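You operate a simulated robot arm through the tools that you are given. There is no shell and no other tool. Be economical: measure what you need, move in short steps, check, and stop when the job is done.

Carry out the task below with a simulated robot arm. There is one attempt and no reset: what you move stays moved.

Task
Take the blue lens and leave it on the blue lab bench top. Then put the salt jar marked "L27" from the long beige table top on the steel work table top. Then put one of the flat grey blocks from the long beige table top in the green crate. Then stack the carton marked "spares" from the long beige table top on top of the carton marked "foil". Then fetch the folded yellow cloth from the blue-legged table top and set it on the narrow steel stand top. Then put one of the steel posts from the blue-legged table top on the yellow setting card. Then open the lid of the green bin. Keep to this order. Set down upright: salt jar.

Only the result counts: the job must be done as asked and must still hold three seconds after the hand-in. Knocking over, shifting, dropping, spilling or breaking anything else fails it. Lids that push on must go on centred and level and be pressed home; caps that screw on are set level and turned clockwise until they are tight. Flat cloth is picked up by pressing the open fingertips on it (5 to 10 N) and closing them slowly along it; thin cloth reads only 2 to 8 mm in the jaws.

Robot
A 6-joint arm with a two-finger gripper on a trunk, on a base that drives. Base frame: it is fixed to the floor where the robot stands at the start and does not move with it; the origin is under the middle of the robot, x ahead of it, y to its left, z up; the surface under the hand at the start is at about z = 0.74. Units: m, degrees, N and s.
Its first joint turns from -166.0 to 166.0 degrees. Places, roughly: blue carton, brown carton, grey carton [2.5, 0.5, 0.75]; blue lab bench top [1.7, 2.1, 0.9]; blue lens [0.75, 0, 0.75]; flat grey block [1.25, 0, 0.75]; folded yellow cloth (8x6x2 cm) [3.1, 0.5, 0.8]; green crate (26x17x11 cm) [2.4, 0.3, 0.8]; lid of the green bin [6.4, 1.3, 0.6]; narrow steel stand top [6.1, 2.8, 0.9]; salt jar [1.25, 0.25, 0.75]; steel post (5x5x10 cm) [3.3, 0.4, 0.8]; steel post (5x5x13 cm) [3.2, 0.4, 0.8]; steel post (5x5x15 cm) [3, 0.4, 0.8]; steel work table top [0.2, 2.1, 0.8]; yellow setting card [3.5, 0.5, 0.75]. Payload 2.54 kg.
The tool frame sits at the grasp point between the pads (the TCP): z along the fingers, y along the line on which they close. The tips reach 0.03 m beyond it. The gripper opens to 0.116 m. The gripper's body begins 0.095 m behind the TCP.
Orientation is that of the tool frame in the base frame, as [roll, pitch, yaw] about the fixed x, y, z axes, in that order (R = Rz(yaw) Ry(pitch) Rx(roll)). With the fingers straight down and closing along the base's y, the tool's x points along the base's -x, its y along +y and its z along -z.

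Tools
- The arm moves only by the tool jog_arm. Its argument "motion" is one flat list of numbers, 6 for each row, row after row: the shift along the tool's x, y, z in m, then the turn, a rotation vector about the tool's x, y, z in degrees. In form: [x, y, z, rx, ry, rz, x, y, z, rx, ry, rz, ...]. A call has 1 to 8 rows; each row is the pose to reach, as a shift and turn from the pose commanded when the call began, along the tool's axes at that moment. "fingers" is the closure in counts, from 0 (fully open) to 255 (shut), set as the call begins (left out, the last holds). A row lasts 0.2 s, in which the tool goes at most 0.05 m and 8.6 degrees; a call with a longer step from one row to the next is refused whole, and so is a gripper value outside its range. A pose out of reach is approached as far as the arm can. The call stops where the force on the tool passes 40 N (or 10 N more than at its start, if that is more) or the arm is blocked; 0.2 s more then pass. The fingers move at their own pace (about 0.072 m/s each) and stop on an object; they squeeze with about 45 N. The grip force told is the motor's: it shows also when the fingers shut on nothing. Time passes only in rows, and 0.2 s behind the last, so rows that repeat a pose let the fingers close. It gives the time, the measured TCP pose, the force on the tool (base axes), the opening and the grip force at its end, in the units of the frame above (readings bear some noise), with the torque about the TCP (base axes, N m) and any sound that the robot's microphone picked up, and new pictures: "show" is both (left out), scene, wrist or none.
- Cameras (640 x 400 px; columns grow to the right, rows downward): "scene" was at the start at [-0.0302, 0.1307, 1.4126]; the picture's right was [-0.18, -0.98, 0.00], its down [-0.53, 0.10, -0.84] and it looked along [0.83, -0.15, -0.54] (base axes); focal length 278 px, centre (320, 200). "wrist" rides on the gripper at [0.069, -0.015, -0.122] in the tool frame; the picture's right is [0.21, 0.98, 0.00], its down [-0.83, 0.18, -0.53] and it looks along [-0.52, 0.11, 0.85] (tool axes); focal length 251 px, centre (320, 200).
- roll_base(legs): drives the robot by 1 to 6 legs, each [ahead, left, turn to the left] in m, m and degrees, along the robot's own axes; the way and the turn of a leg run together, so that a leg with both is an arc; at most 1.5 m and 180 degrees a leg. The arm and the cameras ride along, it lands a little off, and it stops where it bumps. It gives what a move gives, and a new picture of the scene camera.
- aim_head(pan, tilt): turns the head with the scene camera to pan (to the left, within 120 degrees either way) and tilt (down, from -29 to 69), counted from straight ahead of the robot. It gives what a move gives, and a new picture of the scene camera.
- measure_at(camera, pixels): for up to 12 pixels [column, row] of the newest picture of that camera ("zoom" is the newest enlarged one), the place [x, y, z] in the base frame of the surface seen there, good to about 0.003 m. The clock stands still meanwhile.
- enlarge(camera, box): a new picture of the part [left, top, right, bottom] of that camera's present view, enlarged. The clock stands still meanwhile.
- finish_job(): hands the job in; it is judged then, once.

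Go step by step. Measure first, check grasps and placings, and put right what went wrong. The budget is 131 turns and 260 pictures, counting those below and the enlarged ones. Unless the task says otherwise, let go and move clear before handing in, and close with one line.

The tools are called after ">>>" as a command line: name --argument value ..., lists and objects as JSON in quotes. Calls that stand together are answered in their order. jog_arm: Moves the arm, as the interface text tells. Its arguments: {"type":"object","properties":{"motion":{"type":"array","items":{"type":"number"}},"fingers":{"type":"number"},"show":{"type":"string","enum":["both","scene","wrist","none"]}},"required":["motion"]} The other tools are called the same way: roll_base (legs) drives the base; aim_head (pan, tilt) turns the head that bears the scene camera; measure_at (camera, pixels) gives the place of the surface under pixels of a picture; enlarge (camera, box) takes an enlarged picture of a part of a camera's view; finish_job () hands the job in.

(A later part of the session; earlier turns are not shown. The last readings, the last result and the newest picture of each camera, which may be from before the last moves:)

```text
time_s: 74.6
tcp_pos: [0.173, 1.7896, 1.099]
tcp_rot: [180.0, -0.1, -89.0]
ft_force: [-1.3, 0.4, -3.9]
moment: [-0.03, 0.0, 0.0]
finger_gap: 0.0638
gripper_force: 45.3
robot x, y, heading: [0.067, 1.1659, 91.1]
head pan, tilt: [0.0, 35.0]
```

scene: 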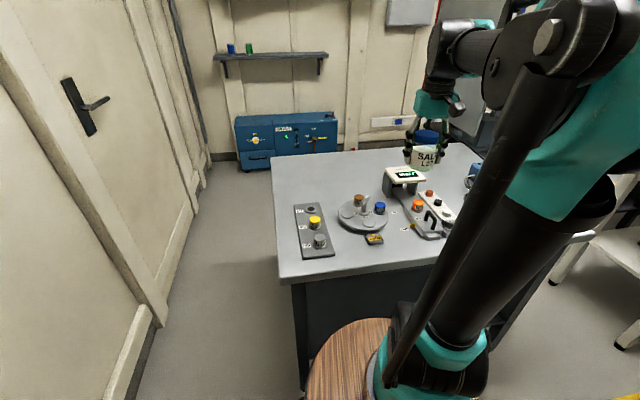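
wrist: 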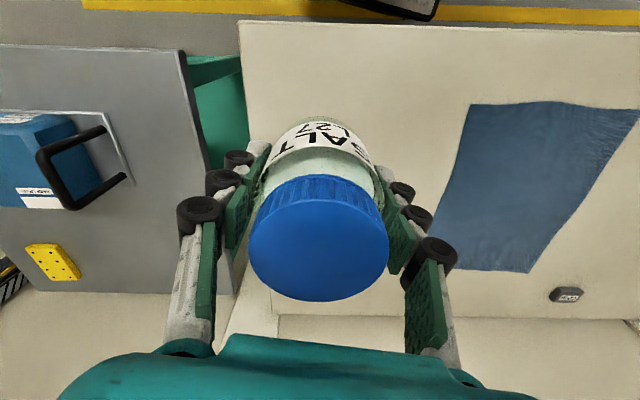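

I'll place the jar at about (0.0, 2.09), carrying it over at height.

>>> jog_arm --motion '[-0.043, 0.024, 0, 0, 0, 0, -0.086, 0.048, 0, 0, 0, 0, -0.13, 0.072, 0, 0, 0, 0, -0.173, 0.096, 0, 0, 0, 0, -0.216, 0.12, 0, 0, 0, 0, -0.26, 0.144, 0, 0, 0, 0, -0.303, 0.167, 0, 0, 0, 0]' --show "none"

>>> jog_arm --motion '[0, 0, 0.045, 0, 0, 0, 0, 0, 0.09, 0, 0, 0, 0, 0, 0.135, 0, 0, 0, 0, 0, 0.18, 0, 0, 0, 0, 0, 0.21, 0, 0, 0]'

```text
refused: row 3 steps farther than a row can; nothing moved
```

```text
time_s: 75.8
tcp_pos: [0.1715, 1.7881, 0.891]
tcp_rot: [180.0, 0.0, -89.0]
ft_force: [0.4, -0.4, -3.7]
moment: [0.02, 0.02, -0.01]
finger_gap: 0.0639
gripper_force: 44.8
robot x, y, heading: [0.0667, 1.1648, 90.9]
head pan, tilt: [0.0, 35.0]
```

scene: 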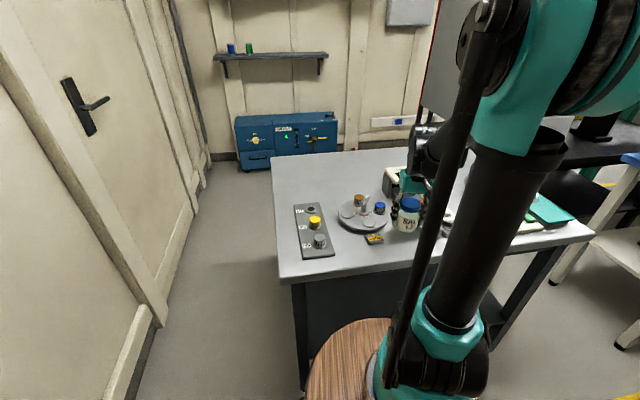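
wrist: 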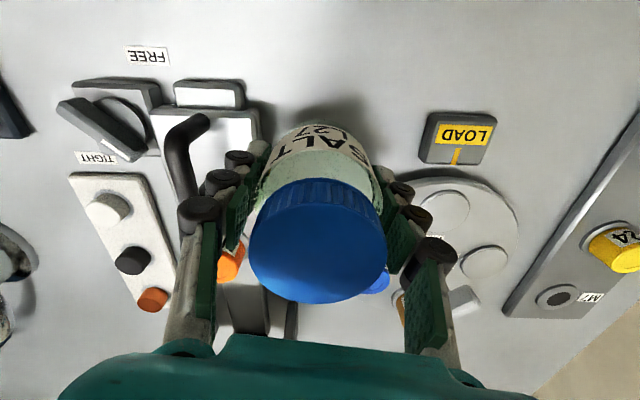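

The sideways move was refused but the descent still ran, so the jar now hangs low between devices. Forces are normal and it touched nothing. I'll go straight back up.

>>> jog_arm --motion '[0, 0, -0.045, 0, 0, 0, 0, 0, -0.09, 0, 0, 0, 0, 0, -0.135, 0, 0, 0, 0, 0, -0.18, 0, 0, 0, 0, 0, -0.21, 0, 0, 0]' --show "wrist"

```text
time_s: 77.0
tcp_pos: [0.1738, 1.788, 1.1004]
tcp_rot: [180.0, 0.0, -89.0]
ft_force: [-0.1, 0.2, -3.7]
moment: [-0.04, -0.02, -0.02]
finger_gap: 0.0639
gripper_force: 45.0
robot x, y, heading: [0.065, 1.1637, 91.1]
head pan, tilt: [0.0, 35.0]
```

wrist: 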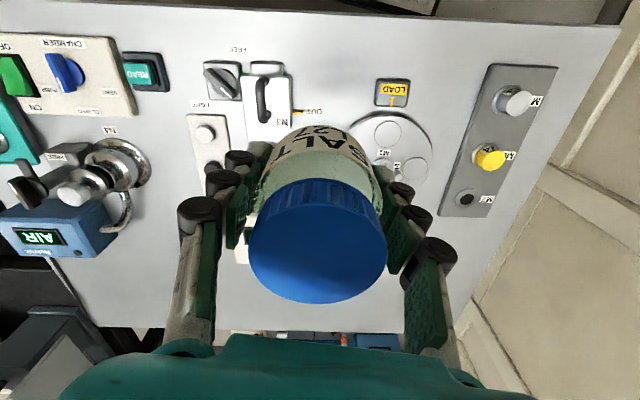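

The devices are undisturbed and the arm is back at height. I'll carry the jar over in smaller steps.

>>> jog_arm --motion '[-0.0385, 0.021, 0, 0, 0, 0, -0.077, 0.042, 0, 0, 0, 0, -0.1155, 0.063, 0, 0, 0, 0, -0.154, 0.084, 0, 0, 0, 0, -0.1925, 0.105, 0, 0, 0, 0, -0.231, 0.126, 0, 0, 0, 0, -0.2695, 0.147, 0, 0, 0, 0, -0.303, 0.167, 0, 0, 0, 0]'

```text
time_s: 78.8
tcp_pos: [-0.0004, 2.0908, 1.1001]
tcp_rot: [-180.0, 0.0, -89.1]
ft_force: [0.6, -0.3, -1.7]
moment: [0.05, 0.04, -0.01]
finger_gap: 0.064
gripper_force: 44.9
robot x, y, heading: [0.0643, 1.1653, 91.2]
head pan, tilt: [0.0, 35.0]
```

scene: 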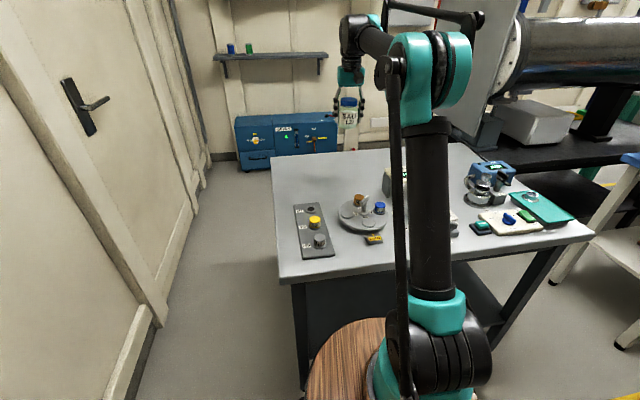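
wrist: 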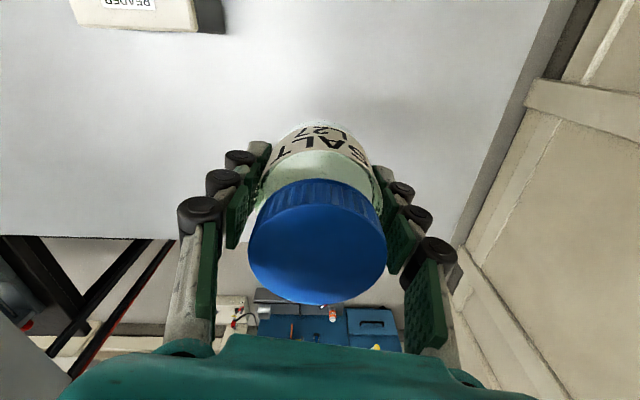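

The jar is over the free area. Contact is expected at TCP z ≈ 0.866, so I'll descend to 0.88.

>>> jog_arm --motion '[0, 0, 0.045, 0, 0, 0, 0, 0, 0.09, 0, 0, 0, 0, 0, 0.135, 0, 0, 0, 0, 0, 0.175, 0, 0, 0, 0, 0, 0.2, 0, 0, 0, 0, 0, 0.218, 0, 0, 0]' --show "scene"

```text
time_s: 80.2
tcp_pos: [0.0019, 2.0907, 0.8807]
tcp_rot: [-180.0, 0.0, -89.0]
ft_force: [0.2, 0.8, -4.4]
moment: [0.03, -0.02, 0.0]
finger_gap: 0.0639
gripper_force: 45.3
robot x, y, heading: [0.0686, 1.1679, 91.0]
head pan, tilt: [0.0, 35.0]
```

scene: 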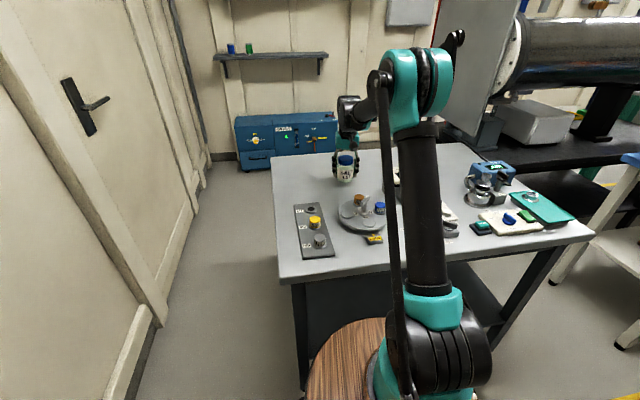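

>>> jog_arm --motion '[0, 0, 0.005, 0, 0, 0, 0, 0, 0.009, 0, 0, 0, 0, 0, 0.012, 0, 0, 0, 0, 0, 0.014, 0, 0, 0, 0, 0, 0.016, 0, 0, 0]' --show "wrist"

```text
time_s: 81.4
tcp_pos: [0.0013, 2.0898, 0.8659]
tcp_rot: [180.0, 0.0, -89.1]
ft_force: [-0.3, 0.1, -3.3]
moment: [-0.03, -0.01, 0.0]
finger_gap: 0.0641
gripper_force: 44.7
robot x, y, heading: [0.0648, 1.1609, 91.3]
head pan, tilt: [0.0, 35.0]
```

wrist: 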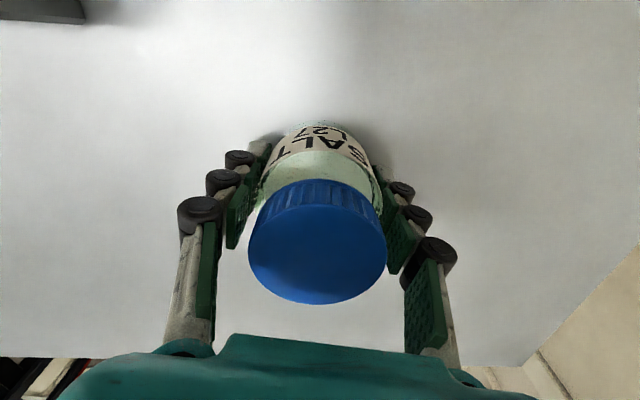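

There's no contact yet, so I'll continue in 1.5 mm steps.

>>> jog_arm --motion '[0, 0, 0.0015, 0, 0, 0, 0, 0, 0.003, 0, 0, 0, 0, 0, 0.0045, 0, 0, 0]' --show "none"

```text
time_s: 82.2
tcp_pos: [0.0008, 2.0889, 0.8631]
tcp_rot: [-180.0, 0.1, -89.1]
ft_force: [1.5, 5.7, 33.5]
moment: [0.41, -0.02, -0.39]
finger_gap: 0.064
gripper_force: 45.2
robot x, y, heading: [0.0658, 1.1677, 90.8]
head pan, tilt: [0.0, 35.0]
```

Contact is firm, so I'll ease up 1 mm, open, and rise.

>>> jog_arm --motion '[0, 0, -0.001, 0, 0, 0]' --show "none"

>>> jog_arm --motion '[0, 0, 0, 0, 0, 0, 0, 0, 0, 0, 0, 0, 0, 0, 0, 0, 0, 0, 0, 0, 0, 0, 0, 0]' --fingers 0 --show "none"

>>> jog_arm --motion '[0, 0, -0.04, 0, 0, 0, 0, 0, -0.08, 0, 0, 0, 0, 0, -0.12, 0, 0, 0, 0, 0, -0.16, 0, 0, 0, 0, 0, -0.2, 0, 0, 0, 0, 0, -0.235, 0, 0, 0, 0.045, -0.02, -0.235, 0, 0, 0, 0.09, -0.04, -0.235, 0, 0, 0]'

```text
time_s: 82.6
tcp_pos: [0.0018, 2.0896, 0.8639]
tcp_rot: [-180.0, 0.2, -89.0]
ft_force: [1.4, 4.7, 21.9]
moment: [0.56, -0.08, -0.15]
finger_gap: 0.0635
gripper_force: 45.2
robot x, y, heading: [0.0681, 1.1648, 90.9]
head pan, tilt: [0.0, 35.0]
```

```text
time_s: 83.6
tcp_pos: [0.0016, 2.0891, 0.8624]
tcp_rot: [-180.0, 0.0, -89.0]
ft_force: [-0.1, -0.4, 0.5]
moment: [0.02, -0.04, -0.03]
finger_gap: 0.116
gripper_force: 0.1
robot x, y, heading: [0.0719, 1.1721, 91.3]
head pan, tilt: [0.0, 35.0]
```

```text
time_s: 85.4
tcp_pos: [0.0402, 1.9995, 1.0994]
tcp_rot: [180.0, 0.0, -89.0]
ft_force: [-0.5, 0.5, -0.2]
moment: [-0.05, 0.0, -0.02]
finger_gap: 0.1159
gripper_force: 0.0
robot x, y, heading: [0.0669, 1.1647, 90.9]
head pan, tilt: [0.0, 35.0]
```

scene: 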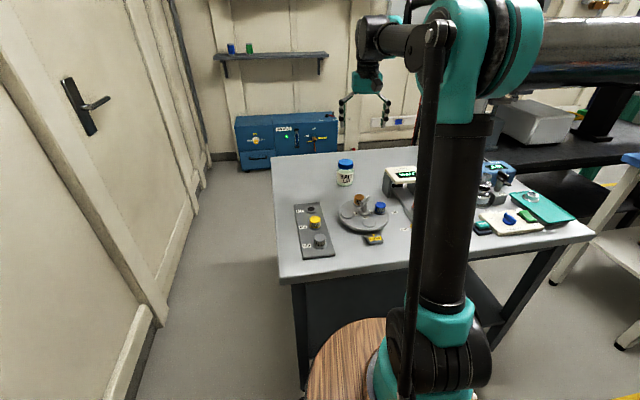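
wrist: 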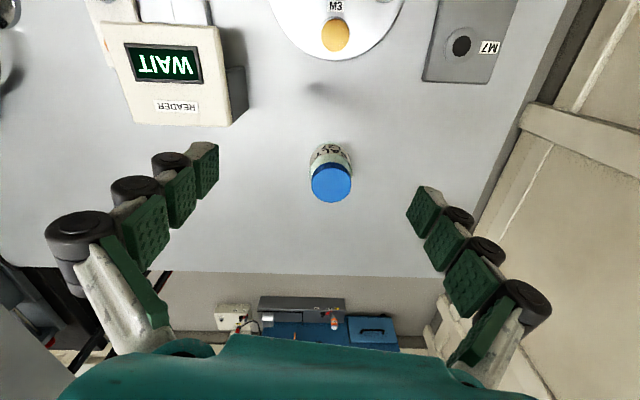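

The jar stands upright. Next, a flat grey block: I'll retract, back off, turn right 180° and strafe to x ≈ 2.1 in front of the near block at (1.92, 0.54) and the crate.

>>> jog_arm --motion '[0.045, 0, 0, 0, 0, 0, 0.09, 0, 0, 0, 0, 0, 0.135, 0, 0, 0, 0, 0, 0.18, 0, 0, 0, 0, 0, 0.225, 0, 0, 0, 0, 0]' --show "none"

>>> roll_base --legs '[[-0.12, 0, 0], [0, 0, -90], [0, 0, -91], [0, 1.0, 0], [0, 1.05, 0]]'

>>> aim_head --pan 0 --tilt 42

```text
time_s: 86.6
tcp_pos: [0.0471, 1.7754, 1.0979]
tcp_rot: [-180.0, -0.1, -89.0]
ft_force: [-0.2, -0.3, -0.4]
moment: [-0.06, -0.03, -0.02]
finger_gap: 0.1158
gripper_force: 0.0
robot x, y, heading: [0.0688, 1.1612, 90.8]
head pan, tilt: [0.0, 35.0]
```

```text
time_s: 105.2
tcp_pos: [2.1512, 0.539, 1.0987]
tcp_rot: [-179.9, 0.0, 93.1]
ft_force: [-0.7, 0.1, 0.6]
moment: [0.02, -0.01, -0.01]
finger_gap: 0.116
gripper_force: 0.2
robot x, y, heading: [2.1029, 1.1451, -87.2]
head pan, tilt: [0.0, 35.0]
```

scene: 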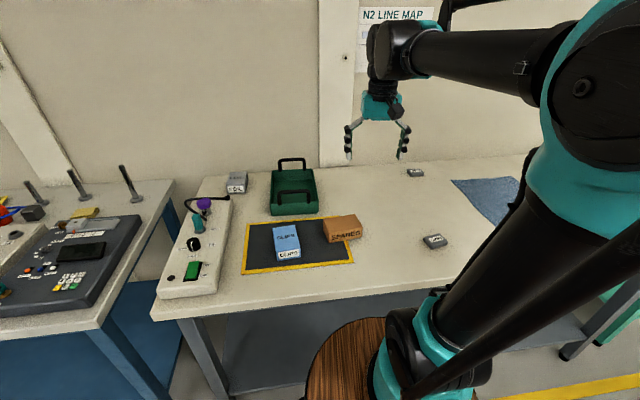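

```text
time_s: 105.9
tcp_pos: [2.1509, 0.539, 1.0987]
tcp_rot: [-180.0, 0.1, 93.0]
ft_force: [0.6, -0.8, -0.5]
moment: [0.0, 0.0, 0.0]
finger_gap: 0.1161
gripper_force: 0.0
robot x, y, heading: [2.1069, 1.1466, -87.0]
head pan, tilt: [0.0, 42.0]
```

scene: 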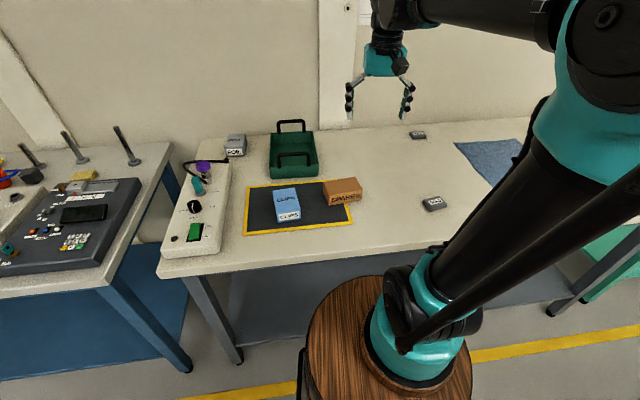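

I see the crate at (294,155), the cartons at (287,203) and (343,190), a grey carton at (236,145) and a block at (434,203). I'll enlarge and measure them.

>>> enlarge --camera "scene" --box '[200, 110, 460, 250]'

>>> measure_at --camera "scene" --pixels '[[434, 203], [424, 203], [444, 203], [434, 198], [436, 207], [290, 160], [275, 150], [316, 165], [270, 176], [318, 176], [292, 122], [294, 156]]'

```text
2.46 times, centred on (330, 180) of scene
```

zoom: 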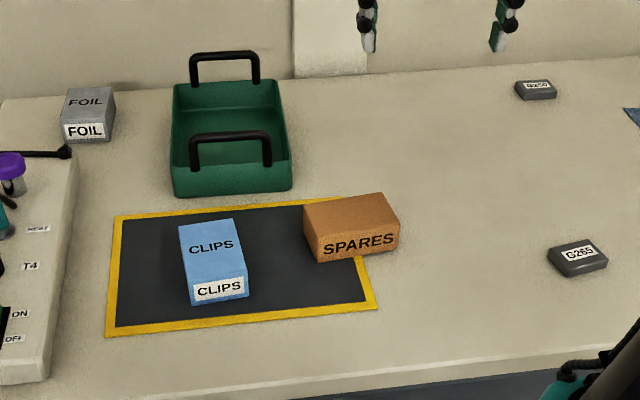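

```text
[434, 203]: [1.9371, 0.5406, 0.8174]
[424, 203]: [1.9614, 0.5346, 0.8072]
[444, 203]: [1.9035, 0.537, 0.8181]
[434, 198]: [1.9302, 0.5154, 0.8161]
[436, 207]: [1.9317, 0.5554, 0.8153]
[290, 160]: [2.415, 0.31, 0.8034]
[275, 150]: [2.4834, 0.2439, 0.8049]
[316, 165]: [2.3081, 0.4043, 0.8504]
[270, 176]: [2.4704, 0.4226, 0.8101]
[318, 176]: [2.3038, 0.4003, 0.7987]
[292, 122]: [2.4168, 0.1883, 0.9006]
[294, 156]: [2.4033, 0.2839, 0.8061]
```

I'll measure the block's top corners for orientation, plus the crate's handle and rim.

>>> measure_at --camera "zoom" --pixels '[[551, 252], [590, 241], [605, 260], [566, 270], [578, 255], [231, 135], [195, 140], [267, 138], [225, 55], [178, 90], [275, 85], [285, 160]]'

>>> measure_at --camera "scene" --pixels '[[275, 165], [310, 165], [293, 168], [300, 142], [294, 150]]'

```text
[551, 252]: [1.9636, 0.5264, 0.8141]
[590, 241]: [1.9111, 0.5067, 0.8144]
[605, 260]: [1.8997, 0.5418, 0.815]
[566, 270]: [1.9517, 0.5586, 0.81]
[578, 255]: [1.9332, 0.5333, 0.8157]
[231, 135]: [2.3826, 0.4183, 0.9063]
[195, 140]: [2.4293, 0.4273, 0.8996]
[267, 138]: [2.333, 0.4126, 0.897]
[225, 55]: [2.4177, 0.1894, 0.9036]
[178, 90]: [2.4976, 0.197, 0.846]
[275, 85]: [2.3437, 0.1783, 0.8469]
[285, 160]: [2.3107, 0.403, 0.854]
```

```text
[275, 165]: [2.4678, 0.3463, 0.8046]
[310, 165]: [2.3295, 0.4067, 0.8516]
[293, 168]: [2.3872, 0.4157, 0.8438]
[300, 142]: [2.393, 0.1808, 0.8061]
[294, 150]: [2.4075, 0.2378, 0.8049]
```

The block G265 is centred at (1.9315, 0.533) with its 56 mm long axis at 20.6°. I'll move over it, turn to close along the long axis, and come down to z ≈ 0.93.

>>> jog_arm --motion '[0.001, -0.044, 0, 0, 0, -4, 0.002, -0.088, 0, 0, 0, -8, 0.003, -0.132, 0, 0, 0, -12, 0.004, -0.176, 0, 0, 0, -15, 0.0054, -0.2195, 0, 0, 0, -17.6, 0.0054, -0.2195, 0.045, 0, 0, -17.6, 0.0054, -0.2195, 0.09, 0, 0, -17.6, 0.0054, -0.2195, 0.135, 0, 0, -17.6]' --fingers 0

```text
time_s: 107.7
tcp_pos: [1.9299, 0.5329, 0.9642]
tcp_rot: [-180.0, 0.0, 110.6]
ft_force: [0.3, 0.3, -0.9]
moment: [0.0, 0.01, -0.03]
finger_gap: 0.1159
gripper_force: 0.0
robot x, y, heading: [2.1058, 1.1443, -86.8]
head pan, tilt: [0.0, 42.0]
```

scene: 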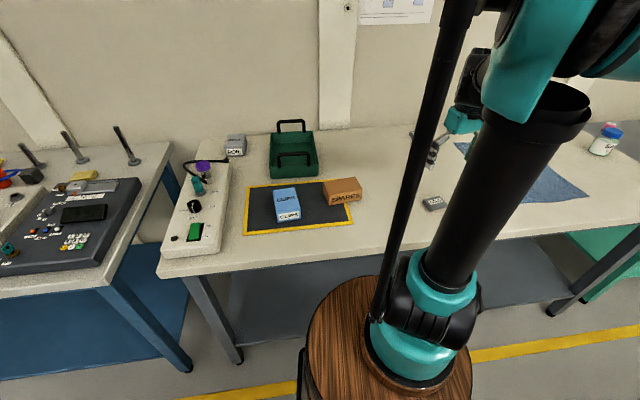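
wrist: 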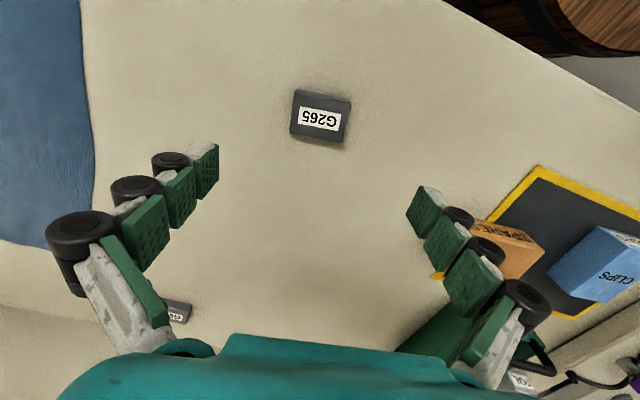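

The block at (320,117) is aligned with the jaw. I'll descend so the tips are about 4 mm above the table.

>>> jog_arm --motion '[0, 0, 0.045, 0, 0, 0, 0, 0, 0.09, 0, 0, 0, 0, 0, 0.118, 0, 0, 0, 0, 0, 0.13, 0, 0, 0]' --show "wrist"

```text
time_s: 108.7
tcp_pos: [1.9302, 0.532, 0.8357]
tcp_rot: [180.0, 0.0, 110.6]
ft_force: [0.0, 0.0, 0.2]
moment: [0.02, 0.02, -0.02]
finger_gap: 0.1157
gripper_force: 0.2
robot x, y, heading: [2.1064, 1.1499, -86.8]
head pan, tilt: [0.0, 42.0]
```

wrist: 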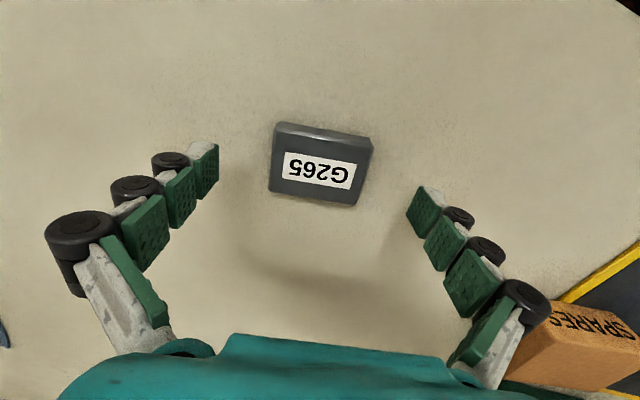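

>>> jog_arm --motion '[0, 0, 0, 0, 0, 0, 0, 0, 0, 0, 0, 0, 0, 0, 0, 0, 0, 0, 0, 0, 0, 0, 0, 0]' --fingers 255 --show "none"

>>> jog_arm --motion '[0, 0, -0.03, 0, 0, 0, 0, 0, -0.07, 0, 0, 0, 0, 0, -0.115, 0, 0, 0, 0, 0, -0.16, 0, 0, 0, 0, 0, -0.2, 0, 0, 0]' --show "wrist"

```text
time_s: 109.7
tcp_pos: [1.9305, 0.5322, 0.8361]
tcp_rot: [-180.0, 0.0, 110.6]
ft_force: [0.4, 0.1, 4.2]
moment: [0.0, -0.06, 0.1]
finger_gap: 0.0592
gripper_force: 45.0
robot x, y, heading: [2.1071, 1.1488, -86.6]
head pan, tilt: [0.0, 42.0]
```

```text
time_s: 110.9
tcp_pos: [1.9289, 0.532, 1.0356]
tcp_rot: [-180.0, 0.0, 110.7]
ft_force: [-0.2, -0.5, -0.7]
moment: [0.01, -0.02, -0.01]
finger_gap: 0.0589
gripper_force: 44.9
robot x, y, heading: [2.1094, 1.1482, -87.0]
head pan, tilt: [0.0, 42.0]
```

wrist: 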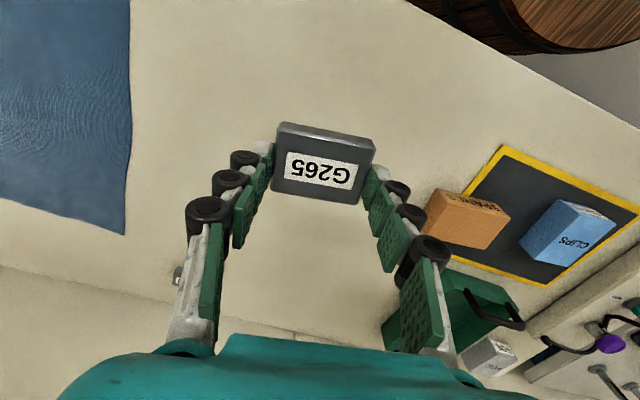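

The block is held at a gap of 0.059. I'll carry it to the crate centre (2.40, 0.305) in two stages.

>>> jog_arm --motion '[-0.0315, 0.0301, 0, 0, 0, 0, -0.063, 0.0601, 0, 0, 0, 0, -0.0946, 0.0902, 0, 0, 0, 0, -0.1262, 0.1202, 0, 0, 0, 0, -0.1577, 0.1503, 0, 0, 0, 0, -0.1892, 0.1804, 0, 0, 0, 0, -0.2208, 0.2104, 0, 0, 0, 0, -0.2523, 0.2405, 0, 0, 0, 0]' --show "none"

>>> jog_arm --motion '[-0.0315, 0.0301, 0, 0, 0, 3, -0.063, 0.0601, 0, 0, 0, 6, -0.0946, 0.0902, 0, 0, 0, 9, -0.1262, 0.1202, 0, 0, 0, 12.6]'

```text
time_s: 112.7
tcp_pos: [2.2437, 0.3803, 1.0341]
tcp_rot: [180.0, 0.0, 110.6]
ft_force: [-0.5, -0.1, -0.5]
moment: [0.0, -0.04, -0.01]
finger_gap: 0.0587
gripper_force: 45.3
robot x, y, heading: [2.1046, 1.1473, -87.1]
head pan, tilt: [0.0, 42.0]
```

```text
time_s: 113.7
tcp_pos: [2.4, 0.3062, 1.031]
tcp_rot: [-180.0, 0.0, 97.9]
ft_force: [-0.7, 0.5, -0.2]
moment: [-0.03, -0.08, -0.01]
finger_gap: 0.0589
gripper_force: 45.0
robot x, y, heading: [2.1093, 1.1498, -87.0]
head pan, tilt: [0.0, 42.0]
```

scene: 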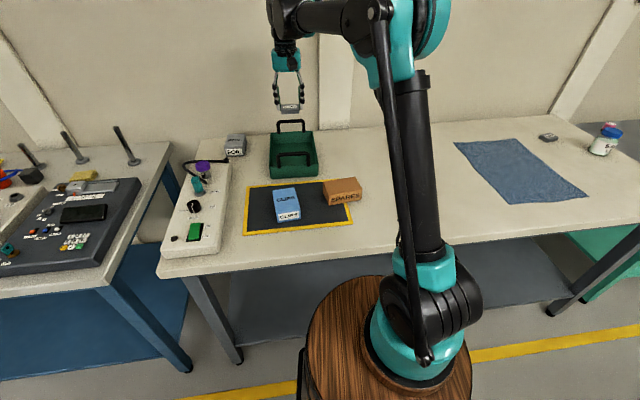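
wrist: 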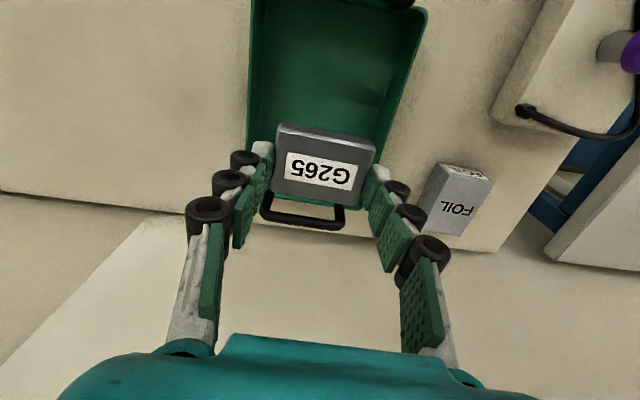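

The crate is below. I'll descend to TCP 0.86 and check.

>>> jog_arm --motion '[0, 0, 0.045, 0, 0, 0, 0, 0, 0.09, 0, 0, 0, 0, 0, 0.135, 0, 0, 0, 0, 0, 0.171, 0, 0, 0]'

```text
time_s: 114.7
tcp_pos: [2.4022, 0.3051, 0.8634]
tcp_rot: [-180.0, 0.1, 98.0]
ft_force: [0.0, 0.8, -0.3]
moment: [-0.01, -0.01, 0.01]
finger_gap: 0.0587
gripper_force: 45.3
robot x, y, heading: [2.1092, 1.1493, -87.3]
head pan, tilt: [0.0, 42.0]
```

scene: 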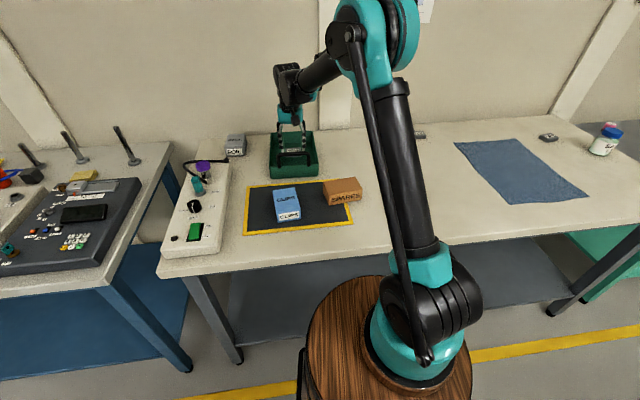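
wrist: 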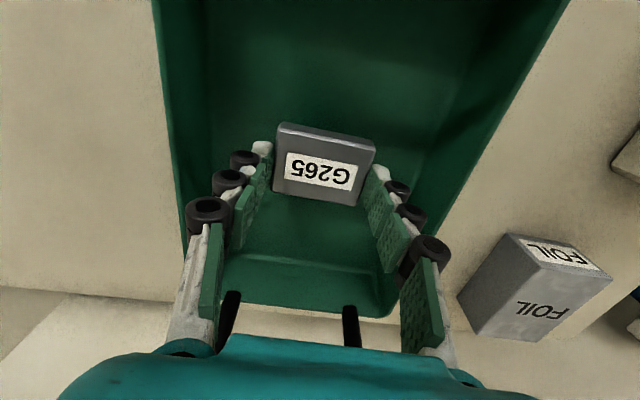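

The block is well inside the crate. I'll lower to the floor.

>>> jog_arm --motion '[0, 0, 0.01, 0, 0, 0, 0, 0, 0.016, 0, 0, 0, 0, 0, 0.019, 0, 0, 0, 0, 0, 0.021, 0, 0, 0]' --show "none"

```text
time_s: 115.7
tcp_pos: [2.4016, 0.3054, 0.8422]
tcp_rot: [180.0, 0.1, 98.0]
ft_force: [-0.6, 0.0, -0.4]
moment: [-0.03, 0.0, 0.0]
finger_gap: 0.0589
gripper_force: 44.9
robot x, y, heading: [2.1039, 1.1475, -87.2]
head pan, tilt: [0.0, 42.0]
```

>>> jog_arm --motion '[0, 0, 0.0015, 0, 0, 0, 0, 0, 0.003, 0, 0, 0]' --show "none"

```text
time_s: 116.3
tcp_pos: [2.4023, 0.3063, 0.841]
tcp_rot: [179.9, 0.3, 98.0]
ft_force: [4.3, -9.5, 33.3]
moment: [-0.13, -0.11, 0.07]
finger_gap: 0.0595
gripper_force: 44.5
robot x, y, heading: [2.105, 1.1439, -87.1]
head pan, tilt: [0.0, 42.0]
```

It's on the crate floor. I'll open to about 0.075 and rise straight up.

>>> jog_arm --motion '[0, 0, -0.001, 0, 0, 0, 0, 0, -0.001, 0, 0, 0, 0, 0, -0.001, 0, 0, 0]' --fingers 85 --show "none"

>>> jog_arm --motion '[0, 0, -0.04, 0, 0, 0, 0, 0, -0.08, 0, 0, 0, 0, 0, -0.12, 0, 0, 0, 0, 0, -0.16, 0, 0, 0, 0, 0, -0.2, 0, 0, 0, 0, 0, -0.24, 0, 0, 0]'

```text
time_s: 117.1
tcp_pos: [2.4021, 0.306, 0.8399]
tcp_rot: [-180.0, 0.1, 98.0]
ft_force: [0.0, 0.2, 0.4]
moment: [-0.03, -0.01, -0.01]
finger_gap: 0.0775
gripper_force: 0.1
robot x, y, heading: [2.1042, 1.1492, -86.8]
head pan, tilt: [0.0, 42.0]
```

```text
time_s: 118.5
tcp_pos: [2.4002, 0.3047, 1.0786]
tcp_rot: [179.9, -0.1, 97.9]
ft_force: [0.1, 0.0, 1.2]
moment: [0.02, 0.05, -0.01]
finger_gap: 0.0777
gripper_force: 0.1
robot x, y, heading: [2.1074, 1.1498, -87.0]
head pan, tilt: [0.0, 42.0]
```

scene: 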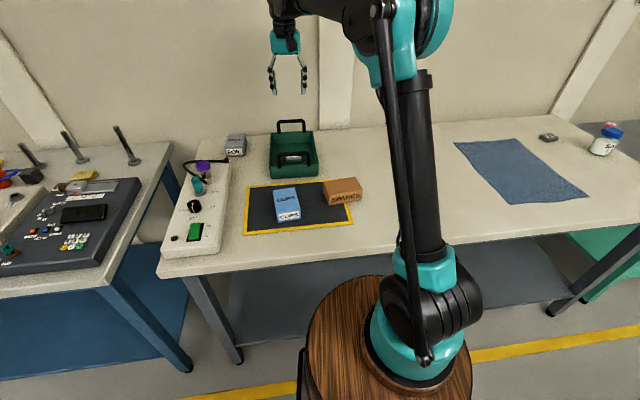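
wrist: 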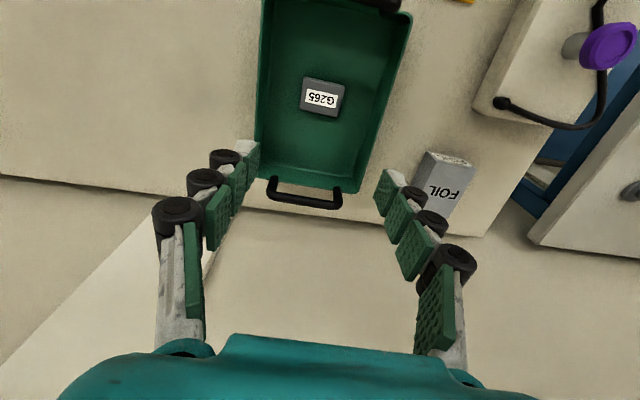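

The block lies in the crate. Now the cartons: I'll measure FOIL and SPARES in an enlarged view.

>>> enlarge --camera "scene" --box '[210, 120, 380, 230]'

```text
3.64 times, centred on (295, 175) of scene
```

zoom: 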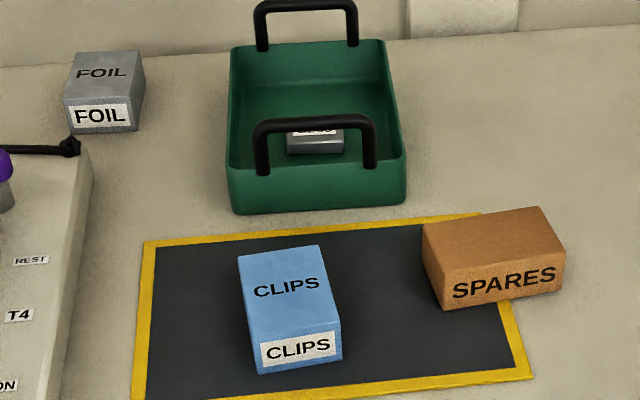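

>>> measure_at --camera "zoom" --pixels '[[425, 228], [540, 210], [562, 247], [447, 268], [492, 238], [447, 303], [562, 285], [78, 55], [138, 52], [130, 98], [68, 100], [103, 75]]'

>>> measure_at --camera "wrist" --pixels '[[430, 155], [470, 165], [426, 205], [443, 213], [470, 205], [447, 185], [425, 180], [452, 160]]'

```text
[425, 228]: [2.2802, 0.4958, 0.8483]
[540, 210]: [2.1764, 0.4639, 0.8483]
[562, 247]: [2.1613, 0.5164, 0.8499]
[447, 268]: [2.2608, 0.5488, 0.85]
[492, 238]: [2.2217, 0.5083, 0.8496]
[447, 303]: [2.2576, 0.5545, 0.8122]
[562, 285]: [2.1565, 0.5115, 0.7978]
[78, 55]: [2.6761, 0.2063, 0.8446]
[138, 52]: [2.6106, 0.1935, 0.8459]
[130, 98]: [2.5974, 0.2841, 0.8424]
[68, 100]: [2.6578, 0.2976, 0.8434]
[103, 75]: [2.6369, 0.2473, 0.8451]
```

```text
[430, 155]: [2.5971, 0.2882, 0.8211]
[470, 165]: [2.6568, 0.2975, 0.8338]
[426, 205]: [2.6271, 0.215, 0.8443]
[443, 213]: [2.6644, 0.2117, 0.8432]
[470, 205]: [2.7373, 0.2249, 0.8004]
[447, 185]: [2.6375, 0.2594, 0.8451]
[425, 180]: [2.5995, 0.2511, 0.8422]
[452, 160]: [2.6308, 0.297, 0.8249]
```

SPARES is centred at (2.220, 0.506) with its long axis at 17°, and FOIL at (2.636, 0.245) with its long axis at about 100°. I'll move over SPARES and turn the wrist about 81° to grip across its short side.

>>> jog_arm --motion '[0.028, -0.01875, 0, 0, 0, 8.2, 0.056, -0.0375, 0, 0, 0, 16.4, 0.084, -0.05625, 0, 0, 0, 24.6, 0.112, -0.075, 0, 0, 0, 32.8, 0.14, -0.09375, 0, 0, 0, 41, 0.168, -0.1125, 0, 0, 0, 49.2, 0.196, -0.13125, 0, 0, 0, 57.4, 0.224, -0.15, 0, 0, 0, 65.6]' --fingers 0 --show "none"

>>> jog_arm --motion '[0, 0, 0, 0, 0, 7.6, 0, 0, 0, 0, 0, 15.2, 0, 0, 0.045, 0, 0, 15.2, 0, 0, 0.09, 0, 0, 15.2, 0, 0, 0.13, 0, 0, 15.2]'

```text
time_s: 120.3
tcp_pos: [2.2233, 0.5036, 1.082]
tcp_rot: [-179.9, 0.0, 32.3]
ft_force: [0.7, -0.3, -0.5]
moment: [0.03, 0.0, 0.0]
finger_gap: 0.1163
gripper_force: 0.0
robot x, y, heading: [2.1056, 1.1483, -87.0]
head pan, tilt: [0.0, 42.0]
```

```text
time_s: 121.5
tcp_pos: [2.2207, 0.5035, 0.9492]
tcp_rot: [-180.0, 0.0, 17.2]
ft_force: [0.8, -0.1, -0.1]
moment: [0.03, 0.0, 0.0]
finger_gap: 0.116
gripper_force: 0.0
robot x, y, heading: [2.1048, 1.1451, -86.9]
head pan, tilt: [0.0, 42.0]
```

scene: 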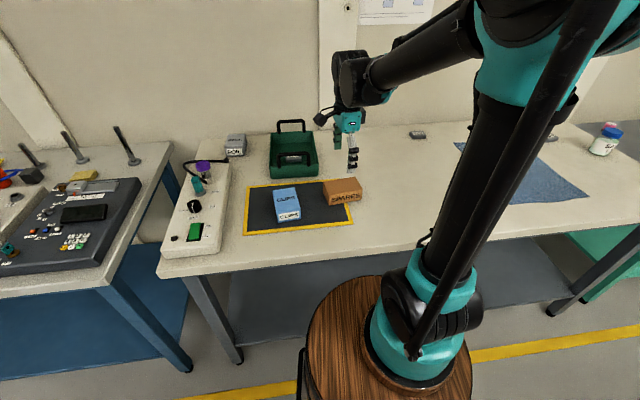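
wrist: 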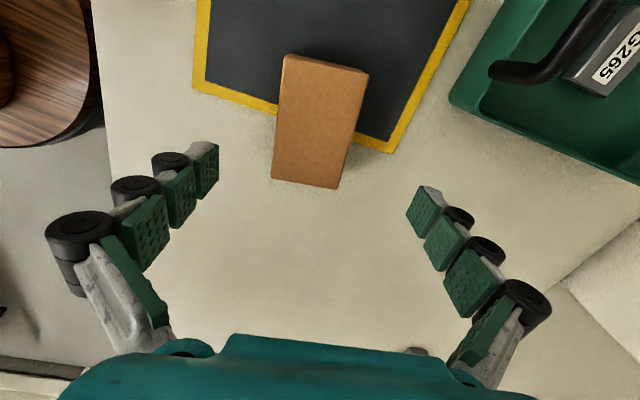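

The carton is between the pads at (318,120). I'll verify its centre using the wrist camera.

>>> measure_at --camera "wrist" --pixels '[[287, 60], [364, 75], [337, 184], [276, 175], [318, 120], [420, 350]]'

```text
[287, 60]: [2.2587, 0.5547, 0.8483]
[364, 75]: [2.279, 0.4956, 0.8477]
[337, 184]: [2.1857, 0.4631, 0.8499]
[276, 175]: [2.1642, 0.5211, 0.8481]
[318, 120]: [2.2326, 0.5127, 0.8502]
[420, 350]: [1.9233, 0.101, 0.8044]
```

The centre reads (2.222, 0.509), so I'll correct by 5 mm, descend to 0.835 and grip.

>>> jog_arm --motion '[0.002, -0.005, 0.04, 0, 0, 0, 0.002, -0.005, 0.08, 0, 0, 0, 0.002, -0.005, 0.114, 0, 0, 0]' --show "none"

>>> jog_arm --motion '[0, 0, 0, 0, 0, 0, 0, 0, 0, 0, 0, 0, 0, 0, 0, 0, 0, 0, 0, 0, 0, 0, 0, 0]' --fingers 255 --show "wrist"

```text
time_s: 122.3
tcp_pos: [2.2231, 0.5107, 0.837]
tcp_rot: [180.0, 0.0, 17.3]
ft_force: [0.8, 0.1, -0.5]
moment: [-0.01, -0.03, 0.03]
finger_gap: 0.116
gripper_force: 0.0
robot x, y, heading: [2.1045, 1.1446, -87.1]
head pan, tilt: [0.0, 42.0]
```

```text
time_s: 123.3
tcp_pos: [2.2217, 0.5104, 0.8359]
tcp_rot: [-180.0, 0.0, 17.2]
ft_force: [-0.4, 0.2, 1.0]
moment: [0.12, 0.09, 0.04]
finger_gap: 0.069
gripper_force: 44.6
robot x, y, heading: [2.1064, 1.1431, -87.2]
head pan, tilt: [0.0, 42.0]
```

wrist: 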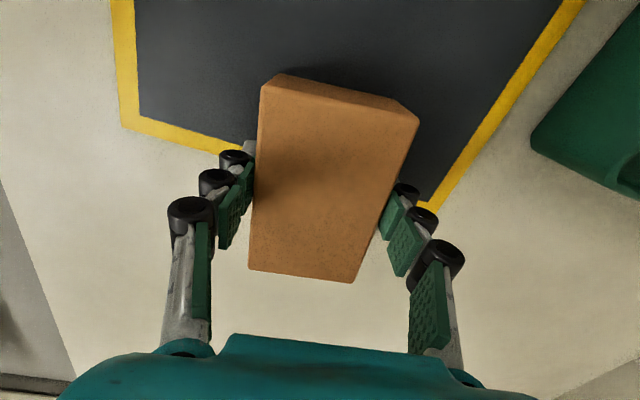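

The gap is 0.069, a little more than expected. I'll lift and check that the hold is firm and level.

>>> jog_arm --motion '[0, 0, -0.02, 0, 0, 0, 0, 0, -0.06, 0, 0, 0, 0, 0, -0.1, 0, 0, 0, 0, 0, -0.14, 0, 0, 0, 0, 0, -0.18, 0, 0, 0, 0, 0, -0.22, 0, 0, 0]'

```text
time_s: 124.7
tcp_pos: [2.2229, 0.5118, 1.0545]
tcp_rot: [180.0, 0.0, 17.2]
ft_force: [0.3, 0.1, -2.9]
moment: [-0.01, 0.0, -0.04]
finger_gap: 0.0689
gripper_force: 45.2
robot x, y, heading: [2.1067, 1.1448, -87.0]
head pan, tilt: [0.0, 42.0]
```

scene: 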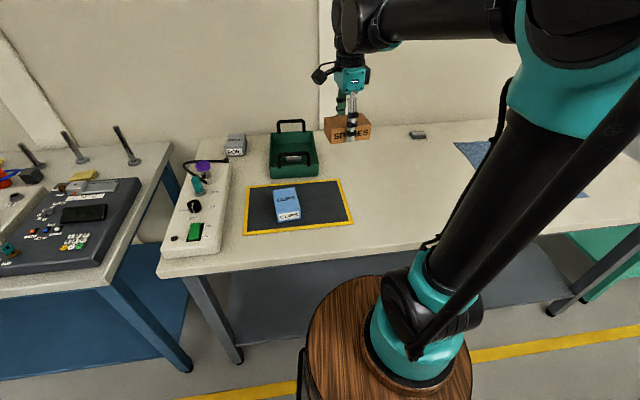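
wrist: 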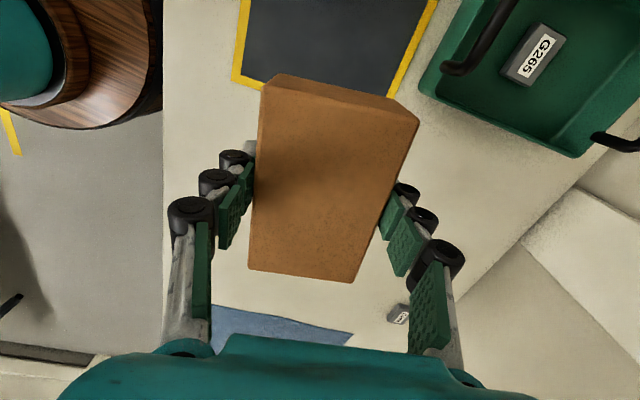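

The carton is held firmly and level. I'll measure its orientation in the hand and strafe left 0.4 so FOIL comes into reach.

>>> measure_at --camera "wrist" --pixels '[[265, 92], [412, 122], [354, 275], [252, 266], [320, 180]]'

>>> roll_base --legs '[[0, 0.4, -3]]'

```text
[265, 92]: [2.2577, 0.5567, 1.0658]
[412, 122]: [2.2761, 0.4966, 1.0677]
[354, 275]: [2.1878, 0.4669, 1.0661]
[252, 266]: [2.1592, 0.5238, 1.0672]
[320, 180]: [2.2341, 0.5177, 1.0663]
```

```text
time_s: 127.0
tcp_pos: [2.4398, 0.5246, 1.0542]
tcp_rot: [-180.0, 0.0, 9.7]
ft_force: [0.4, 0.2, -2.2]
moment: [-0.02, -0.06, 0.04]
finger_gap: 0.0691
gripper_force: 45.1
robot x, y, heading: [2.4067, 1.1713, -94.6]
head pan, tilt: [0.0, 42.0]
stopped in leg 1: the robot was blocked; the commanded pose is now the measured one
```

scene: 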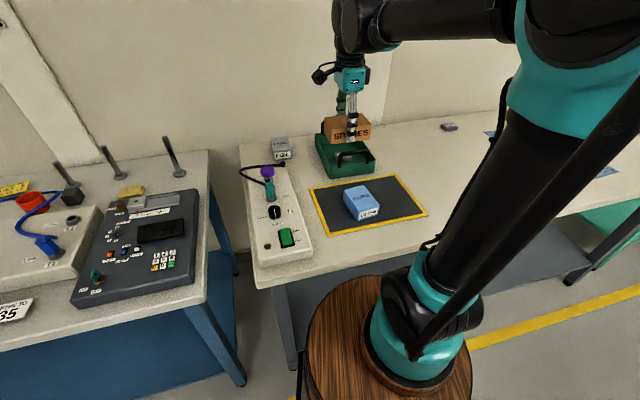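

The base stopped at x = 2.407, probably against the blue table's leg near (240,375). I'll measure the legs and edges near the chassis.

>>> measure_at --camera "scene" --pixels '[[240, 380], [235, 350], [205, 300], [293, 365], [285, 340], [258, 285], [300, 270], [400, 250], [340, 290]]'

>>> aim_head --pan 20 --tilt 69

```text
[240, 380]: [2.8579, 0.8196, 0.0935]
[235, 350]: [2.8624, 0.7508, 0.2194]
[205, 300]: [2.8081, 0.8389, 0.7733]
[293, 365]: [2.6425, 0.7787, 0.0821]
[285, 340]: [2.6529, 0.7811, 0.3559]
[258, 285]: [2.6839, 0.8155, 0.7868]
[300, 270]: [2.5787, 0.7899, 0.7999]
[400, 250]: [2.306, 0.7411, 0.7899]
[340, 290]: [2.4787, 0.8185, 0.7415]
```

```text
time_s: 127.9
tcp_pos: [2.4404, 0.5252, 1.0544]
tcp_rot: [-180.0, 0.0, 9.6]
ft_force: [-0.4, 0.6, -2.8]
moment: [-0.01, -0.02, 0.02]
finger_gap: 0.0692
gripper_force: 45.2
robot x, y, heading: [2.4059, 1.1682, -94.4]
head pan, tilt: [20.0, 68.8]
```

scene: 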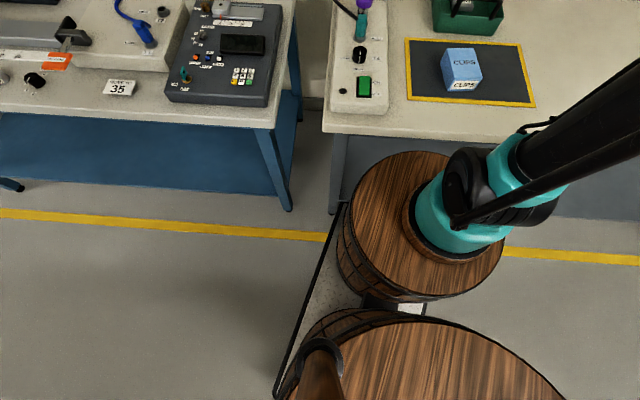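

The chassis corner touches the beige table's leg at (2.64, 0.78). FOIL is 0.954 m from here, within reach, so I'll carry the carton over FOIL while turning it.

>>> jog_arm --motion '[0.0183, 0.0386, 0, 0, 0, -8.4, 0.0366, 0.0772, 0, 0, 0, -16.8, 0.0549, 0.1158, 0, 0, 0, -25.2, 0.0733, 0.1544, 0, 0, 0, -33.6, 0.0916, 0.193, 0, 0, 0, -42, 0.1099, 0.2316, 0, 0, 0, -50.4, 0.1282, 0.2702, 0, 0, 0, -58.8, 0.1465, 0.3088, 0, 0, 0, -67.2]' --show "none"

>>> aim_head --pan 0 --tilt 42

```text
time_s: 129.7
tcp_pos: [2.6348, 0.2465, 1.0567]
tcp_rot: [180.0, 0.0, 77.0]
ft_force: [-0.5, 1.0, -2.3]
moment: [-0.09, -0.05, 0.03]
finger_gap: 0.0691
gripper_force: 45.2
robot x, y, heading: [2.4042, 1.1723, -94.4]
head pan, tilt: [20.0, 68.8]
```

```text
time_s: 130.6
tcp_pos: [2.635, 0.246, 1.0548]
tcp_rot: [-180.0, 0.1, 76.9]
ft_force: [0.5, -0.8, -2.5]
moment: [0.02, 0.01, 0.01]
finger_gap: 0.0694
gripper_force: 45.1
robot x, y, heading: [2.4092, 1.1717, -94.5]
head pan, tilt: [0.0, 42.0]
```

scene: 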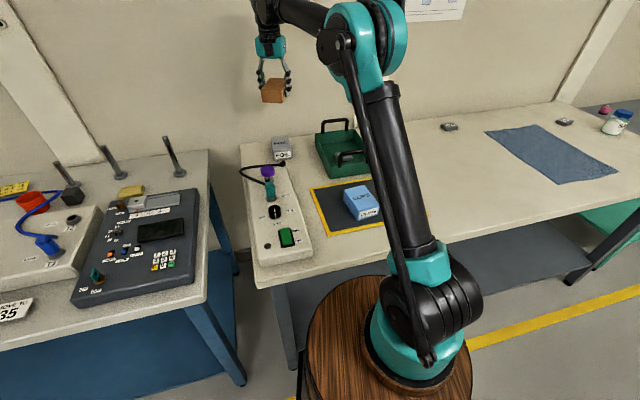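

The arm reaches it. I'll finish the rotation and re-measure FOIL's top corners.

>>> jog_arm --motion '[0, 0, 0, 0, 0, -7.2, 0, 0, 0, 0, 0, -14.4, 0, 0, 0, 0, 0, -21.6]' --show "wrist"

>>> enlarge --camera "scene" --box '[230, 60, 330, 180]'

```text
time_s: 131.4
tcp_pos: [2.637, 0.2455, 1.0547]
tcp_rot: [-179.9, 0.0, 98.6]
ft_force: [-0.3, 0.3, -3.4]
moment: [0.0, 0.04, 0.01]
finger_gap: 0.0692
gripper_force: 45.2
robot x, y, heading: [2.4087, 1.171, -94.3]
head pan, tilt: [0.0, 42.0]
```

wrist: 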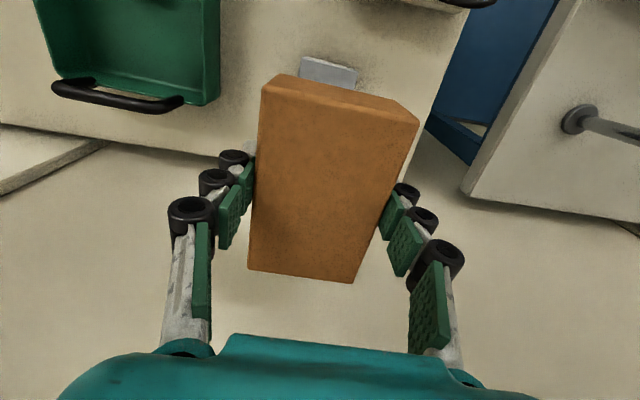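

```text
3.33 times, centred on (280, 120) of scene
```

zoom: 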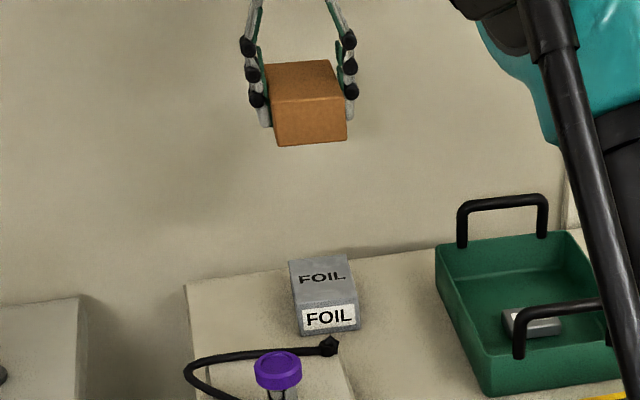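

>>> measure_at --camera "zoom" --pixels '[[291, 263], [346, 257], [358, 300], [301, 305], [322, 280], [344, 97], [278, 103], [330, 62], [268, 66]]'

```text
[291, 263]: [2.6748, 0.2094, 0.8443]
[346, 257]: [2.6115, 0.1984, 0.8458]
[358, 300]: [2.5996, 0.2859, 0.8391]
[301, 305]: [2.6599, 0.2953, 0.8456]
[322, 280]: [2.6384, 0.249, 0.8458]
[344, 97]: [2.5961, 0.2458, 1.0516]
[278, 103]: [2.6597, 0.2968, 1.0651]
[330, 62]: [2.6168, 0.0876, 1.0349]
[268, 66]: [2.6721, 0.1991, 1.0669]
```

FOIL is centred at (2.6365, 0.247), within a few millimetres of the carton. I'll correct by 4 mm and lower to just above it.

>>> jog_arm --motion '[0.004, 0, 0.04, 0, 0, 0, 0.004, 0, 0.08, 0, 0, 0, 0.004, 0, 0.12, 0, 0, 0, 0.004, 0, 0.15, 0, 0, 0, 0.004, 0, 0.161, 0, 0, 0]' --show "none"

>>> enlarge --camera "scene" --box '[230, 90, 330, 180]'

```text
time_s: 132.6
tcp_pos: [2.6339, 0.2519, 0.8944]
tcp_rot: [180.0, -0.1, 98.5]
ft_force: [-0.3, 0.8, -3.6]
moment: [0.02, -0.01, 0.01]
finger_gap: 0.0688
gripper_force: 44.8
robot x, y, heading: [2.4083, 1.1718, -94.2]
head pan, tilt: [0.0, 42.0]
```

```text
4.44 times, centred on (280, 135) of scene
```

zoom: 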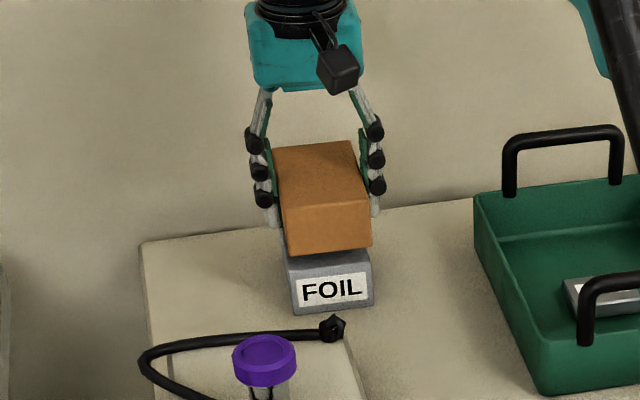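

The carton is aligned over FOIL, so I'll lower to contact in small steps.

>>> jog_arm --motion '[0, 0, 0.006, 0, 0, 0, 0, 0, 0.009, 0, 0, 0, 0, 0, 0.011, 0, 0, 0]' --show "none"

```text
time_s: 133.4
tcp_pos: [2.6354, 0.2504, 0.8833]
tcp_rot: [-180.0, -0.1, 98.5]
ft_force: [-1.2, -0.4, -3.3]
moment: [0.02, -0.04, 0.03]
finger_gap: 0.0692
gripper_force: 45.3
robot x, y, heading: [2.408, 1.1726, -94.4]
head pan, tilt: [0.0, 42.0]
```

>>> jog_arm --motion '[0, 0, 0.0012, 0, 0, 0, 0, 0, 0.0024, 0, 0, 0]' --show "none"

```text
time_s: 134.0
tcp_pos: [2.6358, 0.2507, 0.8804]
tcp_rot: [180.0, -0.1, 98.6]
ft_force: [1.3, -0.8, -2.5]
moment: [0.02, -0.01, -0.01]
finger_gap: 0.069
gripper_force: 45.1
robot x, y, heading: [2.4087, 1.1714, -94.4]
head pan, tilt: [0.0, 42.0]
```

>>> jog_arm --motion '[0, 0, 0.001, 0, 0, 0, 0, 0, 0.002, 0, 0, 0]' --show "none"

```text
time_s: 134.6
tcp_pos: [2.6363, 0.2498, 0.878]
tcp_rot: [-180.0, 0.1, 98.5]
ft_force: [-0.1, -0.6, -2.5]
moment: [0.02, 0.01, 0.05]
finger_gap: 0.0695
gripper_force: 44.9
robot x, y, heading: [2.4079, 1.1692, -94.4]
head pan, tilt: [0.0, 42.0]
```

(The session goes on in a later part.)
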